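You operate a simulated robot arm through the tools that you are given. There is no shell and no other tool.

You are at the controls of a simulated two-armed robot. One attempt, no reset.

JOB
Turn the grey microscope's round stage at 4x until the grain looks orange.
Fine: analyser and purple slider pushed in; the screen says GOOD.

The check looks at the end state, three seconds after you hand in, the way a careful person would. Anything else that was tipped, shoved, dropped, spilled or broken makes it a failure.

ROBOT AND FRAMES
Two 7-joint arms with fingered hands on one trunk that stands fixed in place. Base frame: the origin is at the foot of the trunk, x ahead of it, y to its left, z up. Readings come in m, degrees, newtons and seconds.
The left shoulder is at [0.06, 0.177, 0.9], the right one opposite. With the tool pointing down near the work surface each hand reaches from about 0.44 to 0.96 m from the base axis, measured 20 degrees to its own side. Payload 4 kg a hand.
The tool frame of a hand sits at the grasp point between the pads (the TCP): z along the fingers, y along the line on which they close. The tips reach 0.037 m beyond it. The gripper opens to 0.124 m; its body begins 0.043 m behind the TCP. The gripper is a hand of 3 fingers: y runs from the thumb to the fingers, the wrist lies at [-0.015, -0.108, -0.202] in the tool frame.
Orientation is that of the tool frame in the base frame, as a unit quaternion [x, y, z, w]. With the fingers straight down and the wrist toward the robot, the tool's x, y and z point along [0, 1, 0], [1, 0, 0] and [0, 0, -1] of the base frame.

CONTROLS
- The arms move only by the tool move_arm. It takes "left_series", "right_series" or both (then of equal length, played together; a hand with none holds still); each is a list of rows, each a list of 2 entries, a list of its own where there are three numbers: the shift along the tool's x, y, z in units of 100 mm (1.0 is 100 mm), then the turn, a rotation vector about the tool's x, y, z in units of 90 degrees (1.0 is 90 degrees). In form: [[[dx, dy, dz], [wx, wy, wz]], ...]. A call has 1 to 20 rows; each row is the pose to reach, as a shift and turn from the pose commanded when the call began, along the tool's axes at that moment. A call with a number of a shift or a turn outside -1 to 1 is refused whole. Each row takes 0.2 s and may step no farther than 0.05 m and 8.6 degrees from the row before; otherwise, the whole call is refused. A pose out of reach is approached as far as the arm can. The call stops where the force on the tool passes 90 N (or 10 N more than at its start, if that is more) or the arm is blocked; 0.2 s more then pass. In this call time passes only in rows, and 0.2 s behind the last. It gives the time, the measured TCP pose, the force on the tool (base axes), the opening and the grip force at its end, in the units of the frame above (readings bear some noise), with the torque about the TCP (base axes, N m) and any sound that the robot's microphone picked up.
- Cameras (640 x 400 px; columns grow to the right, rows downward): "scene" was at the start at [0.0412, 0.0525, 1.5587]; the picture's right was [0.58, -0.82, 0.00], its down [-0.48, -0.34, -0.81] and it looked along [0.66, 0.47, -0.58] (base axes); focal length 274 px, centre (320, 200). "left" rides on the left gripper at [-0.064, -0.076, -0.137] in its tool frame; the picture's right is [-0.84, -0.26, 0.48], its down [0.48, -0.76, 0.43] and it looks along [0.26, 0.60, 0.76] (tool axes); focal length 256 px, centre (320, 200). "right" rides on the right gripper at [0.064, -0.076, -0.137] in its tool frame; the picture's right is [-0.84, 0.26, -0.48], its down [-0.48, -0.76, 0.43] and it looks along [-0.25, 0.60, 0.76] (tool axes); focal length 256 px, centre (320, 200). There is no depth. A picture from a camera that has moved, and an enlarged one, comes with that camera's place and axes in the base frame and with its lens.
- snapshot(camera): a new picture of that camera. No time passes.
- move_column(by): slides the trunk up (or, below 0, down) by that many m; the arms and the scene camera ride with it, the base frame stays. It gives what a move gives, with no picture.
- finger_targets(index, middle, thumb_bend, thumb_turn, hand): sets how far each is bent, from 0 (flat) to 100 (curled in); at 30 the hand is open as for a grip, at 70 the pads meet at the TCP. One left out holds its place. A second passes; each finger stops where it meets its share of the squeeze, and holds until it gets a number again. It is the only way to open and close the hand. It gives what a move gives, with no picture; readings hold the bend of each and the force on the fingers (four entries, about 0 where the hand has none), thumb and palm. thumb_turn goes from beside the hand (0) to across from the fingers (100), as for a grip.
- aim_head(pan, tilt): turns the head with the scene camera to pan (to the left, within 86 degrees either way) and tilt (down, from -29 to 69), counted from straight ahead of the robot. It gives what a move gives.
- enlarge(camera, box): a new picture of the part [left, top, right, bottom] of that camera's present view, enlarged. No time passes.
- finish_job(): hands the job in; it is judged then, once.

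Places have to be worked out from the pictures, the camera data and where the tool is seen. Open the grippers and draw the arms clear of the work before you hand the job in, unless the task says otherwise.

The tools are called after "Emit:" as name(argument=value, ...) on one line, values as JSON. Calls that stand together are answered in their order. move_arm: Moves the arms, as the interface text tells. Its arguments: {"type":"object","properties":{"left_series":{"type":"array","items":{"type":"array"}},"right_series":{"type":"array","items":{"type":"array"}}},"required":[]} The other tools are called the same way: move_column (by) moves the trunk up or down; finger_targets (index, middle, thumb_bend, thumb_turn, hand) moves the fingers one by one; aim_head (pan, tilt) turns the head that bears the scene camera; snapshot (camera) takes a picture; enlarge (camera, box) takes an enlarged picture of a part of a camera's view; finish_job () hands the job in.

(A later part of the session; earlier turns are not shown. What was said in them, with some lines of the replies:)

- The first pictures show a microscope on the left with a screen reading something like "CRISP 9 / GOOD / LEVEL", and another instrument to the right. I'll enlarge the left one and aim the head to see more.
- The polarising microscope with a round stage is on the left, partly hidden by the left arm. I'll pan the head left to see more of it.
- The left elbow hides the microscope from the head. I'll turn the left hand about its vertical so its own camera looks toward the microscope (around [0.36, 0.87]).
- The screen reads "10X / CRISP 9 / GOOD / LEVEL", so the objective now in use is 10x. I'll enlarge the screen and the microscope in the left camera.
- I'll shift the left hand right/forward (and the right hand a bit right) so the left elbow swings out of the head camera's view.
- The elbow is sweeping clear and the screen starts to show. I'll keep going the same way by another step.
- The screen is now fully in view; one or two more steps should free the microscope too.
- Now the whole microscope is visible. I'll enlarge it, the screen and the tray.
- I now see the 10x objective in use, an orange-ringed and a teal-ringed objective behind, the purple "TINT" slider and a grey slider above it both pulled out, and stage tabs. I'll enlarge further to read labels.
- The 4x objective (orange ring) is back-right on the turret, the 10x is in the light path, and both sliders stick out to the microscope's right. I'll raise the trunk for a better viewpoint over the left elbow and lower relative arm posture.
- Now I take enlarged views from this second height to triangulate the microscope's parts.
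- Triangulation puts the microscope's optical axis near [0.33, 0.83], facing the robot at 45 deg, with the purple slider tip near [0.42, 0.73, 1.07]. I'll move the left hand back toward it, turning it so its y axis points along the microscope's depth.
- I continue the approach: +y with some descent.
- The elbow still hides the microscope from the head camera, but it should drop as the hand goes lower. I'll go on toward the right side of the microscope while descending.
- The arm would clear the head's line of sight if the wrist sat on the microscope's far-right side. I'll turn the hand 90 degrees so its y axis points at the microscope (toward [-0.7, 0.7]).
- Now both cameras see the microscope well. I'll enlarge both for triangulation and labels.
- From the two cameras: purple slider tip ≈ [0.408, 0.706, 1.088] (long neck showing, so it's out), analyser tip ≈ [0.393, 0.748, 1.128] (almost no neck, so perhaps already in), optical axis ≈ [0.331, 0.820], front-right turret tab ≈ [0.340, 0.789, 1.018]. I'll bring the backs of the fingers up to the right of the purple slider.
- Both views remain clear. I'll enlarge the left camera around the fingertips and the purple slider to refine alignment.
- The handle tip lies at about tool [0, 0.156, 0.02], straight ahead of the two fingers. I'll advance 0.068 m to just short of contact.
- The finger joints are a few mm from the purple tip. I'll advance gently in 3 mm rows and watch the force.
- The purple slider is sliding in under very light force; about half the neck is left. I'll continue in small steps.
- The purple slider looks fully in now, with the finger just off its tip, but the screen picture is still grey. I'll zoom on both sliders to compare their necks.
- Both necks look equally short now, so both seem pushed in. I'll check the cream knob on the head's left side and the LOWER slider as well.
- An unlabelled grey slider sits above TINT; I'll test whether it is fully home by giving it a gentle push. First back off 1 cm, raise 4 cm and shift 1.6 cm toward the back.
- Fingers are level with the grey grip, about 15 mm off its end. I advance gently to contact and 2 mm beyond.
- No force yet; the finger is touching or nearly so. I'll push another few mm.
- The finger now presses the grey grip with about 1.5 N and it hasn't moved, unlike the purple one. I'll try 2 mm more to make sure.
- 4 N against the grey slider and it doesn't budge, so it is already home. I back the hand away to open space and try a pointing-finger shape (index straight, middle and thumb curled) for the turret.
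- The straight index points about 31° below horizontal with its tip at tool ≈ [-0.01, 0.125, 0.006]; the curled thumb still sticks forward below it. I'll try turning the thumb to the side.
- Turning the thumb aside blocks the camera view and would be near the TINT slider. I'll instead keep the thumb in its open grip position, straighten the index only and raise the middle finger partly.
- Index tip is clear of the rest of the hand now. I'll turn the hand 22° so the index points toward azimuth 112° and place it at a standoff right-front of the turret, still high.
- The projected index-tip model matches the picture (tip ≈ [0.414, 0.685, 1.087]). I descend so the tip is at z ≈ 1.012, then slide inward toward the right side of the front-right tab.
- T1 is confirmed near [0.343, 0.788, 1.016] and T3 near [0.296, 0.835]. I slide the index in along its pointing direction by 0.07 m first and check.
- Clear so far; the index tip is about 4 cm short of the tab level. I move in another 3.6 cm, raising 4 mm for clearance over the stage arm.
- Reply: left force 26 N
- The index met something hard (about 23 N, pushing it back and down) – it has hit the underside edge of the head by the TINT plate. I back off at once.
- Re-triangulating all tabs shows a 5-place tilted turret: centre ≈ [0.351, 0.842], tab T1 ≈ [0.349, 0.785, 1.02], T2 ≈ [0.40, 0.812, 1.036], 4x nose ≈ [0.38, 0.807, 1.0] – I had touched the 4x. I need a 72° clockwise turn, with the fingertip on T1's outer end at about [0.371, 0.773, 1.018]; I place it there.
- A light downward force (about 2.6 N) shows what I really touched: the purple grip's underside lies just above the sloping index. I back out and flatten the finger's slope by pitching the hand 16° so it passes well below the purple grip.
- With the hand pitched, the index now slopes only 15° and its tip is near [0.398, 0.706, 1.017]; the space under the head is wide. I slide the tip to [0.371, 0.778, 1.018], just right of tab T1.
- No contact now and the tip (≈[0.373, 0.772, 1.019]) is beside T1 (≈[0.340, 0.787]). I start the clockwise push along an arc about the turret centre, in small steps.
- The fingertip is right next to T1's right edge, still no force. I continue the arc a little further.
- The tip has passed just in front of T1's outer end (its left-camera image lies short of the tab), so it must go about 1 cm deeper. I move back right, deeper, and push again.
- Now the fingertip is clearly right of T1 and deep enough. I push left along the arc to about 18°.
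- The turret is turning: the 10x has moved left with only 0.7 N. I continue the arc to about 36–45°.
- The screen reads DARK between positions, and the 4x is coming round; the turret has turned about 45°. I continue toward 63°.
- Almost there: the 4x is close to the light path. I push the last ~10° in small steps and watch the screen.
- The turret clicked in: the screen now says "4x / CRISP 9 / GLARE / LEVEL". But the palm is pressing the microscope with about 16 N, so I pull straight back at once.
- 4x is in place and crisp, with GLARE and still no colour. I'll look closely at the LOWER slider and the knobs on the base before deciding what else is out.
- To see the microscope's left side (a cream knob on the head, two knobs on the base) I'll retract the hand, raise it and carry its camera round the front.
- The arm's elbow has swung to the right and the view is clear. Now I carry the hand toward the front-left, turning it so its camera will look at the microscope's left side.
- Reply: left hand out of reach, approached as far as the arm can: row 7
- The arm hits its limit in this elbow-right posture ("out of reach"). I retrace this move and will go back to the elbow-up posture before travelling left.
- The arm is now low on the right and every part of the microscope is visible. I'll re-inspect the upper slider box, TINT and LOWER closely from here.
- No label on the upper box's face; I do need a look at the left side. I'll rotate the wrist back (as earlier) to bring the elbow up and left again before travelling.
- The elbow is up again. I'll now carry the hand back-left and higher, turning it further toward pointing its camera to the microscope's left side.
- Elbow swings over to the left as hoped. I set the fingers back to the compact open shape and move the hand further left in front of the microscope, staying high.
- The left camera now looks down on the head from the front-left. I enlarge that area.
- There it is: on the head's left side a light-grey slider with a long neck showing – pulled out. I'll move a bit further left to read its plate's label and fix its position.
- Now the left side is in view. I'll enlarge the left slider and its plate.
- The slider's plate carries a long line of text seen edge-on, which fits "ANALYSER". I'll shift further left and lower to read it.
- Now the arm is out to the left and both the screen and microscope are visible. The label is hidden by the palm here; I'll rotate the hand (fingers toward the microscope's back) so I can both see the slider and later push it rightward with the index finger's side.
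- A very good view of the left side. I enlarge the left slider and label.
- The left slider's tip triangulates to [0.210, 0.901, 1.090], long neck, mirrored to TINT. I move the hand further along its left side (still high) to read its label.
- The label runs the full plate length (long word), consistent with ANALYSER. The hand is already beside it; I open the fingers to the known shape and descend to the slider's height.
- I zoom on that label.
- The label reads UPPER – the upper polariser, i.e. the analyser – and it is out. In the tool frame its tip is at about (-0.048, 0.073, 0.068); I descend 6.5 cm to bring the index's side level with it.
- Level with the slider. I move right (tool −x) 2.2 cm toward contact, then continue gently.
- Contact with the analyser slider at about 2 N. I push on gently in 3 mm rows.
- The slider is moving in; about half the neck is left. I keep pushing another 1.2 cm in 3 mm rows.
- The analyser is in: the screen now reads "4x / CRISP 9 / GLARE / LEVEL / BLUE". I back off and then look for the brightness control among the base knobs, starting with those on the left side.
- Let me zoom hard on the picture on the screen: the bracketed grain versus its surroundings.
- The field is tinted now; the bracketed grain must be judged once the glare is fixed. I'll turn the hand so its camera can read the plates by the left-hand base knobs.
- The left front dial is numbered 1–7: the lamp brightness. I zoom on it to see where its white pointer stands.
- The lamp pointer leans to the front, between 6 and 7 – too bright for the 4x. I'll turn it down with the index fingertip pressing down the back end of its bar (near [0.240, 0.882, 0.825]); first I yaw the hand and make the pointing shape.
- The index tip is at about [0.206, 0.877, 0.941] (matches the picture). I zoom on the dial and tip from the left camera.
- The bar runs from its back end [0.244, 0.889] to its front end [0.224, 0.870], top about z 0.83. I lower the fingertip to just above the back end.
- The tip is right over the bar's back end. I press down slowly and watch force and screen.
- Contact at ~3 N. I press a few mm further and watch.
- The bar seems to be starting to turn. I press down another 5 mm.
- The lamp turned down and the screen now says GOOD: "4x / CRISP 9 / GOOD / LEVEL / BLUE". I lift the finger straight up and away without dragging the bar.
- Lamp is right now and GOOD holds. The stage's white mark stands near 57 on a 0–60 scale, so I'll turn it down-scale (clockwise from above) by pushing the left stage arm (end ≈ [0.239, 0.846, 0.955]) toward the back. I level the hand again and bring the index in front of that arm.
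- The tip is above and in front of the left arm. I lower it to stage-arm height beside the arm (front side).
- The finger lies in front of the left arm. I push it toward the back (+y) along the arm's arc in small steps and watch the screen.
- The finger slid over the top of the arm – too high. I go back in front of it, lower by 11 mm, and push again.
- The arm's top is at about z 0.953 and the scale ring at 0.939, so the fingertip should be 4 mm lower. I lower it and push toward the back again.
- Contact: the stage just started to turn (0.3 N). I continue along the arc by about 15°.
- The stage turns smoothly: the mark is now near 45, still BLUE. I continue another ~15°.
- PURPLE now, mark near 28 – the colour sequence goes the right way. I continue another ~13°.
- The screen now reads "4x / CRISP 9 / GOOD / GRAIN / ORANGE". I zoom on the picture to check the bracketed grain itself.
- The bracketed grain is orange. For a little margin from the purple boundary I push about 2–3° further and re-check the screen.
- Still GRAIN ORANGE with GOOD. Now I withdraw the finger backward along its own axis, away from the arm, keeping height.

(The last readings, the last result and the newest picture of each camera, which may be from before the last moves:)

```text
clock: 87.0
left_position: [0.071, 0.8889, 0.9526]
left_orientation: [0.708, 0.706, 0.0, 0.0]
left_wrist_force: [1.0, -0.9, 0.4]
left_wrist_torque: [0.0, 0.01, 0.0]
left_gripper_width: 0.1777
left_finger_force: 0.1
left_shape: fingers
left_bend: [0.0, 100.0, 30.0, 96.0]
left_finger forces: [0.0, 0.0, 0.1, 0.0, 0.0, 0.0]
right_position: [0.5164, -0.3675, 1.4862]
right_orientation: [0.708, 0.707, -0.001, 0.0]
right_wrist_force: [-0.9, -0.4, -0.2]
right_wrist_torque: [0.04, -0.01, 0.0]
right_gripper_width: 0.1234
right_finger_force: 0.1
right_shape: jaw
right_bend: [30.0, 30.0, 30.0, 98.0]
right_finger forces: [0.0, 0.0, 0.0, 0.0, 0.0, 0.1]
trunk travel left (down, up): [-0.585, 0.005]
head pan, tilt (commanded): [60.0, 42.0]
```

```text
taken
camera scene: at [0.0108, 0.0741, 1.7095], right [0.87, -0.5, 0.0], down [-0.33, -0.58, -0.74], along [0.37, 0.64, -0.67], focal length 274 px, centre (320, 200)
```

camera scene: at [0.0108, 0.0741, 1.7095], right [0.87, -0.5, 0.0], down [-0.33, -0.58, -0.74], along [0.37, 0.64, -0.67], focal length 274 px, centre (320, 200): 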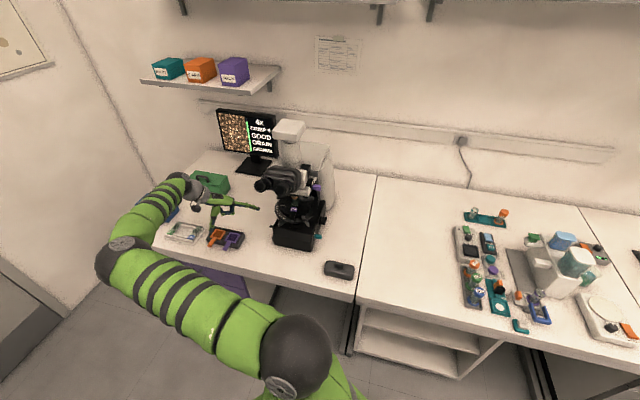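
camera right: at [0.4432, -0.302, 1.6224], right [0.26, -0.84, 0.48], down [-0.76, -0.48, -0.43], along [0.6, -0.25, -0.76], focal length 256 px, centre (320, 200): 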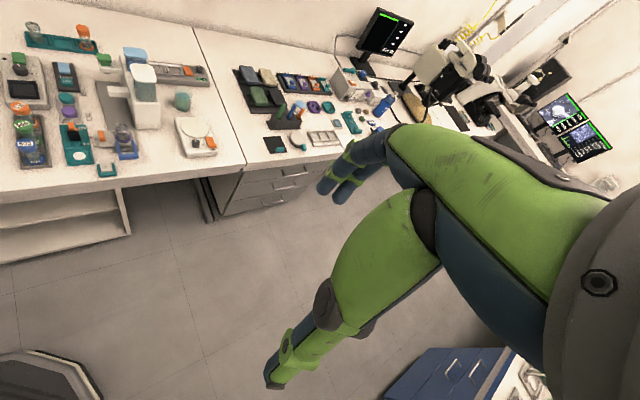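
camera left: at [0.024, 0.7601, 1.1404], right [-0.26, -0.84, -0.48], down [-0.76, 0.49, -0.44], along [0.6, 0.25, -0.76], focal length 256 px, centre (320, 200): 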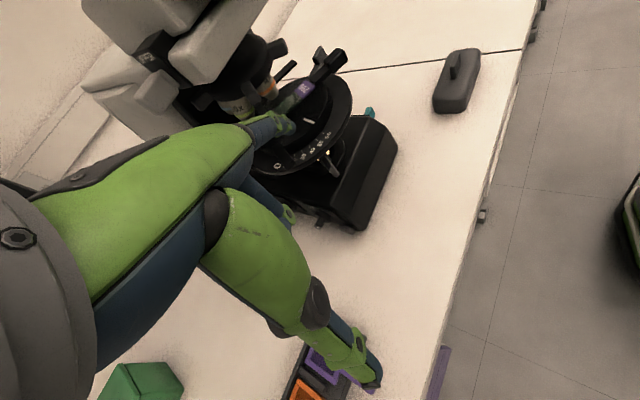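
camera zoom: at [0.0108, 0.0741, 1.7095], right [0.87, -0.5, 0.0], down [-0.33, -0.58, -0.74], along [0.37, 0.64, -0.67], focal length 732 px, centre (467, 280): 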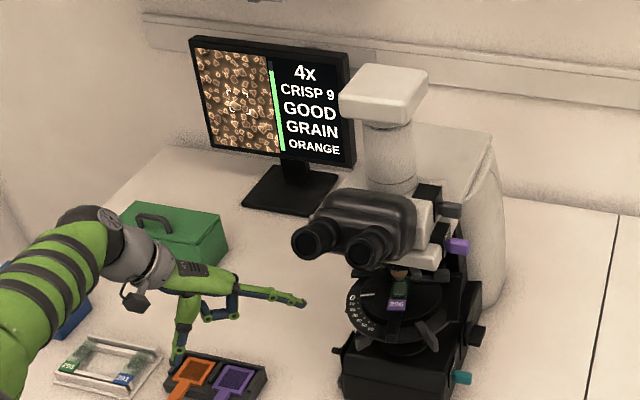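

All readings hold: "4x, CRISP 9, GOOD, GRAIN, ORANGE". I raise the hand straight up, then open it to the standard open shape.

Emit:
move_arm(left_series=[[[0, -0.1, -0.3], [0, 0, 0]], [[0, -0.15, -0.6], [0, 0, 0]], [[0, -0.2, -1.0], [0, 0, 0]]])

Emit:
move_arm(left_series=[[[0, 0, -0.4], [0, 0, 0]], [[0, 0, -0.8], [0, 0, 0]], [[0, 0, -1.0], [0, 0, 0]]])

Emit:
finger_targets(hand="left", index=30, middle=30, thumb_bend=30, thumb_turn=98)

Emit:
snapshot(camera="scene")

```text
clock: 87.8
left_position: [0.0503, 0.8877, 1.0544]
left_orientation: [0.707, 0.707, 0.0, 0.0]
left_wrist_force: [0.1, 0.6, 0.5]
left_wrist_torque: [0.0, -0.04, 0.04]
left_gripper_width: 0.1776
left_finger_force: 0.1
left_shape: fingers
left_bend: [0.0, 100.0, 30.0, 96.0]
left_finger forces: [0.0, 0.1, 0.0, 0.0, 0.0, 0.1]
right_position: [0.5179, -0.3671, 1.4856]
right_orientation: [0.706, 0.708, 0.0, 0.0]
right_wrist_force: [-0.5, 0.1, -1.4]
right_wrist_torque: [0.03, 0.0, -0.01]
right_gripper_width: 0.1235
right_finger_force: 0.0
right_shape: jaw
right_bend: [30.0, 30.0, 30.0, 98.0]
right_finger forces: [0.1, 0.1, 0.1, 0.1, 0.0, 0.1]
trunk travel left (down, up): [-0.585, 0.005]
head pan, tilt (commanded): [60.0, 42.0]
```

```text
clock: 88.6
left_position: [0.0514, 0.8883, 1.1544]
left_orientation: [0.708, 0.706, -0.001, 0.001]
left_wrist_force: [-0.2, 0.2, -0.7]
left_wrist_torque: [0.0, -0.01, 0.03]
left_gripper_width: 0.1777
left_finger_force: 0.1
left_shape: fingers
left_bend: [0.0, 100.0, 30.0, 96.0]
left_finger forces: [0.0, 0.0, 0.1, 0.0, 0.0, 0.0]
right_position: [0.5179, -0.3658, 1.4858]
right_orientation: [0.707, 0.707, 0.0, 0.0]
right_wrist_force: [0.9, 0.4, -0.6]
right_wrist_torque: [-0.01, 0.0, 0.0]
right_gripper_width: 0.1239
right_finger_force: 0.0
right_shape: jaw
right_bend: [30.0, 30.0, 30.0, 98.0]
right_finger forces: [0.1, 0.0, 0.0, 0.0, 0.0, 0.0]
trunk travel left (down, up): [-0.585, 0.005]
head pan, tilt (commanded): [60.0, 42.0]
```

```text
clock: 89.6
left_position: [0.0498, 0.8875, 1.154]
left_orientation: [0.708, 0.706, 0.0, 0.0]
left_wrist_force: [-0.1, -0.9, 0.5]
left_wrist_torque: [-0.01, 0.01, -0.05]
left_gripper_width: 0.1242
left_finger_force: 0.1
left_shape: fingers
left_bend: [30.0, 30.0, 30.0, 96.0]
left_finger forces: [0.0, 0.0, 0.0, 0.0, 0.0, 0.0]
right_position: [0.5178, -0.3654, 1.4863]
right_orientation: [0.707, 0.707, 0.0, 0.0]
right_wrist_force: [-0.4, 0.2, 0.2]
right_wrist_torque: [0.0, -0.01, -0.04]
right_gripper_width: 0.124
right_finger_force: 0.0
right_shape: jaw
right_bend: [30.0, 30.0, 30.0, 98.0]
right_finger forces: [0.0, 0.0, 0.1, 0.0, 0.1, 0.0]
trunk travel left (down, up): [-0.585, 0.005]
head pan, tilt (commanded): [60.0, 42.0]
```

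```text
taken
camera scene: at [0.0114, 0.0743, 1.7094], right [0.87, -0.5, 0.0], down [-0.33, -0.58, -0.74], along [0.37, 0.64, -0.67], focal length 274 px, centre (320, 200)
```

scene: 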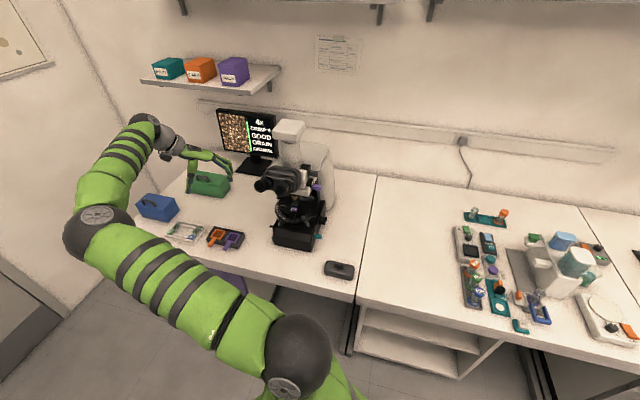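

Everything on the bench looks in place. I draw the left arm further back toward the robot, clear of the microscope.

Emit:
move_arm(left_series=[[[-0.3, -0.05, -0.2], [0, 0, 0]], [[-0.6, -0.1, -0.4], [0, 0, 0]], [[-1.0, -0.15, -0.6], [0, 0, 0]]])

Emit:
move_arm(left_series=[[[-0.3, 0, -0.1], [0, 0, 0]], [[-0.6, 0, -0.2], [0, 0, 0]], [[-1.0, 0, -0.3], [0, 0, 0]]])

Emit:
snapshot(camera="scene")

Emit:
snapshot(camera="left")

```text
clock: 90.4
left_position: [0.0355, 0.7869, 1.2145]
left_orientation: [0.708, 0.706, 0.0, 0.0]
left_wrist_force: [0.0, 0.7, 0.3]
left_wrist_torque: [0.02, 0.0, -0.01]
left_gripper_width: 0.1239
left_finger_force: 0.0
left_shape: fingers
left_bend: [30.0, 30.0, 30.0, 96.0]
left_finger forces: [0.1, 0.0, 0.0, 0.1, 0.0, 0.0]
right_position: [0.5173, -0.3684, 1.4856]
right_orientation: [0.707, 0.707, 0.001, 0.0]
right_wrist_force: [-0.6, -0.7, -0.5]
right_wrist_torque: [0.03, 0.01, 0.0]
right_gripper_width: 0.1238
right_finger_force: 0.0
right_shape: jaw
right_bend: [30.0, 30.0, 30.0, 98.0]
right_finger forces: [0.1, 0.0, 0.0, 0.0, 0.1, 0.0]
trunk travel left (down, up): [-0.585, 0.005]
head pan, tilt (commanded): [60.0, 42.0]
```

```text
clock: 91.2
left_position: [0.0355, 0.6841, 1.244]
left_orientation: [0.707, 0.707, 0.001, 0.0]
left_wrist_force: [0.1, -0.3, 0.0]
left_wrist_torque: [0.0, -0.02, 0.0]
left_gripper_width: 0.124
left_finger_force: 0.0
left_shape: fingers
left_bend: [30.0, 30.0, 30.0, 96.0]
left_finger forces: [0.0, 0.1, 0.0, 0.0, 0.1, 0.0]
right_position: [0.5181, -0.3688, 1.4861]
right_orientation: [0.707, 0.707, 0.001, -0.001]
right_wrist_force: [0.5, -1.0, -0.4]
right_wrist_torque: [0.04, 0.0, 0.04]
right_gripper_width: 0.1241
right_finger_force: 0.2
right_shape: jaw
right_bend: [30.0, 30.0, 30.0, 98.0]
right_finger forces: [0.1, 0.0, 0.0, 0.1, 0.1, 0.0]
trunk travel left (down, up): [-0.585, 0.005]
head pan, tilt (commanded): [60.0, 42.0]
```

```text
taken
camera scene: at [0.0112, 0.0716, 1.7095], right [0.87, -0.5, 0.0], down [-0.33, -0.58, -0.74], along [0.37, 0.64, -0.67], focal length 274 px, centre (320, 200)
```

scene: 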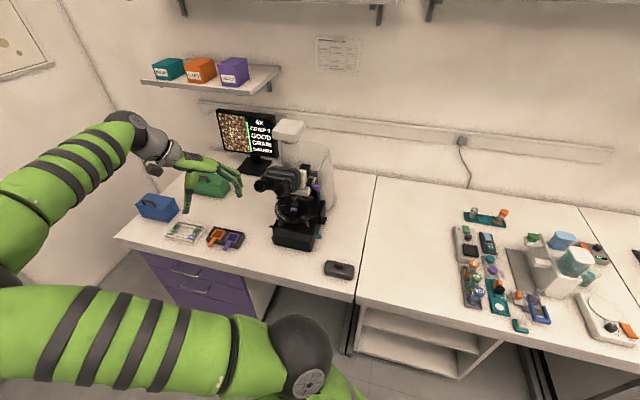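

```text
taken
camera left: at [-0.0414, 0.6191, 1.3794], right [-0.26, -0.84, -0.48], down [-0.76, 0.49, -0.43], along [0.6, 0.26, -0.76], focal length 256 px, centre (320, 200)
```

left: 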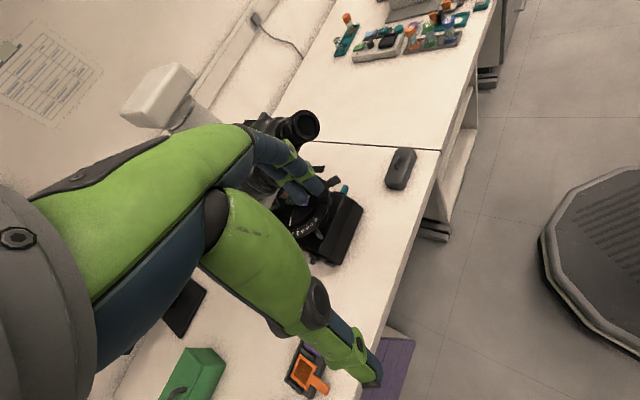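

The hand is clear; I pull it back another 8 cm and make a last close check of screen, sliders and stage.

Emit:
move_arm(left_series=[[[-0.25, -0.05, -0.05], [0, 0, 0]], [[-0.5, -0.1, -0.1], [0, 0, 0]], [[-0.8, -0.15, -0.15], [0, 0, 0]]])

Emit:
enlarge(camera="scene", box=[205, 95, 285, 160])

Emit:
enlarge(camera="scene", box=[244, 150, 340, 250])

Emit:
enlarge(camera="scene", box=[110, 150, 380, 300])

```text
clock: 92.0
left_position: [0.0192, 0.6044, 1.2586]
left_orientation: [0.709, 0.706, 0.0, 0.0]
left_wrist_force: [0.4, -0.4, -0.2]
left_wrist_torque: [0.01, -0.02, 0.0]
left_gripper_width: 0.1237
left_finger_force: 0.1
left_shape: fingers
left_bend: [30.0, 30.0, 30.0, 96.0]
left_finger forces: [0.1, 0.0, 0.1, 0.1, 0.2, 0.0]
right_position: [0.5164, -0.368, 1.4859]
right_orientation: [0.707, 0.707, 0.001, -0.001]
right_wrist_force: [-0.3, 0.0, 0.3]
right_wrist_torque: [0.02, 0.01, 0.01]
right_gripper_width: 0.1236
right_finger_force: 0.1
right_shape: jaw
right_bend: [30.0, 30.0, 30.0, 98.0]
right_finger forces: [0.0, 0.0, 0.0, 0.0, 0.0, 0.1]
trunk travel left (down, up): [-0.585, 0.005]
head pan, tilt (commanded): [60.0, 42.0]
```

```text
6.15 times, centred on (245, 128) of scene
camera zoom: at [0.0111, 0.0723, 1.7095], right [0.87, -0.5, 0.0], down [-0.33, -0.58, -0.74], along [0.37, 0.64, -0.67], focal length 1688 px, centre (782, 646)
```

zoom: 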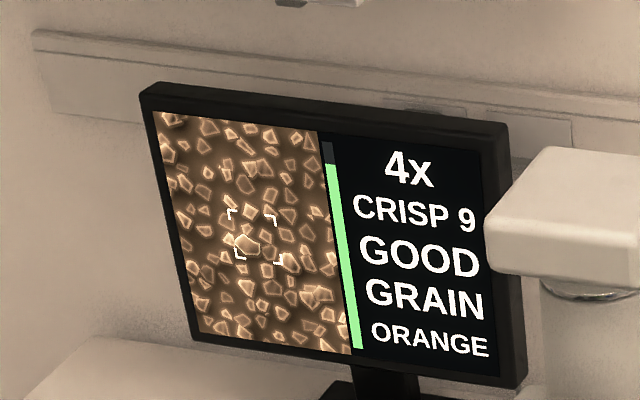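

```text
4.00 times, centred on (292, 200) of scene
camera zoom: at [0.0111, 0.0723, 1.7095], right [0.87, -0.5, 0.0], down [-0.33, -0.58, -0.74], along [0.37, 0.64, -0.67], focal length 1097 px, centre (432, 200)
```

zoom: 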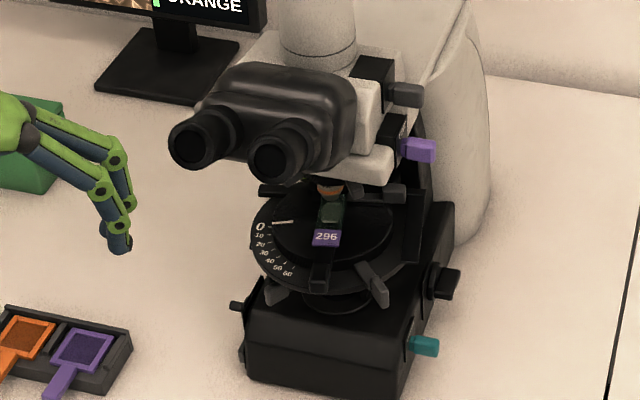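

```text
2.37 times, centred on (245, 225) of scene
camera zoom: at [0.0111, 0.0723, 1.7095], right [0.87, -0.5, 0.0], down [-0.33, -0.58, -0.74], along [0.37, 0.64, -0.67], focal length 650 px, centre (498, 141)
```

zoom: 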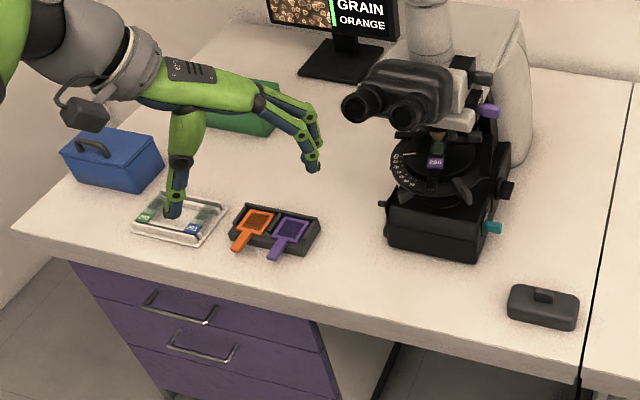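

The final state holds: 4x in use, CRISP 9, GOOD, GRAIN ORANGE. The purple TINT and UPPER (analyser) sliders are in, nothing else is disturbed, the hands are open and the arms are clear. I hand the job in.

Emit:
finish_job()

```text
The job is handed in.
```

I turned the round stage at 4x until the bracketed grain looked orange, and I've handed the job in. At my last look the screen read "4x, CRISP 9, GOOD, GRAIN, ORANGE".

- **Objective:** I turned the turret from 10x to 4x.
- **Sliders:** the analyser was pulled out on the left of the head, on the slider labelled UPPER. I pushed it in, and the purple TINT slider too.
- **Lamp:** the screen showed GLARE at 4x, so I turned the lamp dial down until it said GOOD.
- **Stage:** the white mark now stands near 10. It started near 60, where the grain was blue, and passed through purple on the way.

**Contacts:** the hand bumped the microscope twice while I turned the turret. The index finger hit it once at about 23 N, probably on the purple slider grip. The palm hit the front of it once at about 16 N. I backed off both times, and I saw no shift afterwards in the microscope or anything else on the bench.

Both hands are open and the arms are clear of the work.
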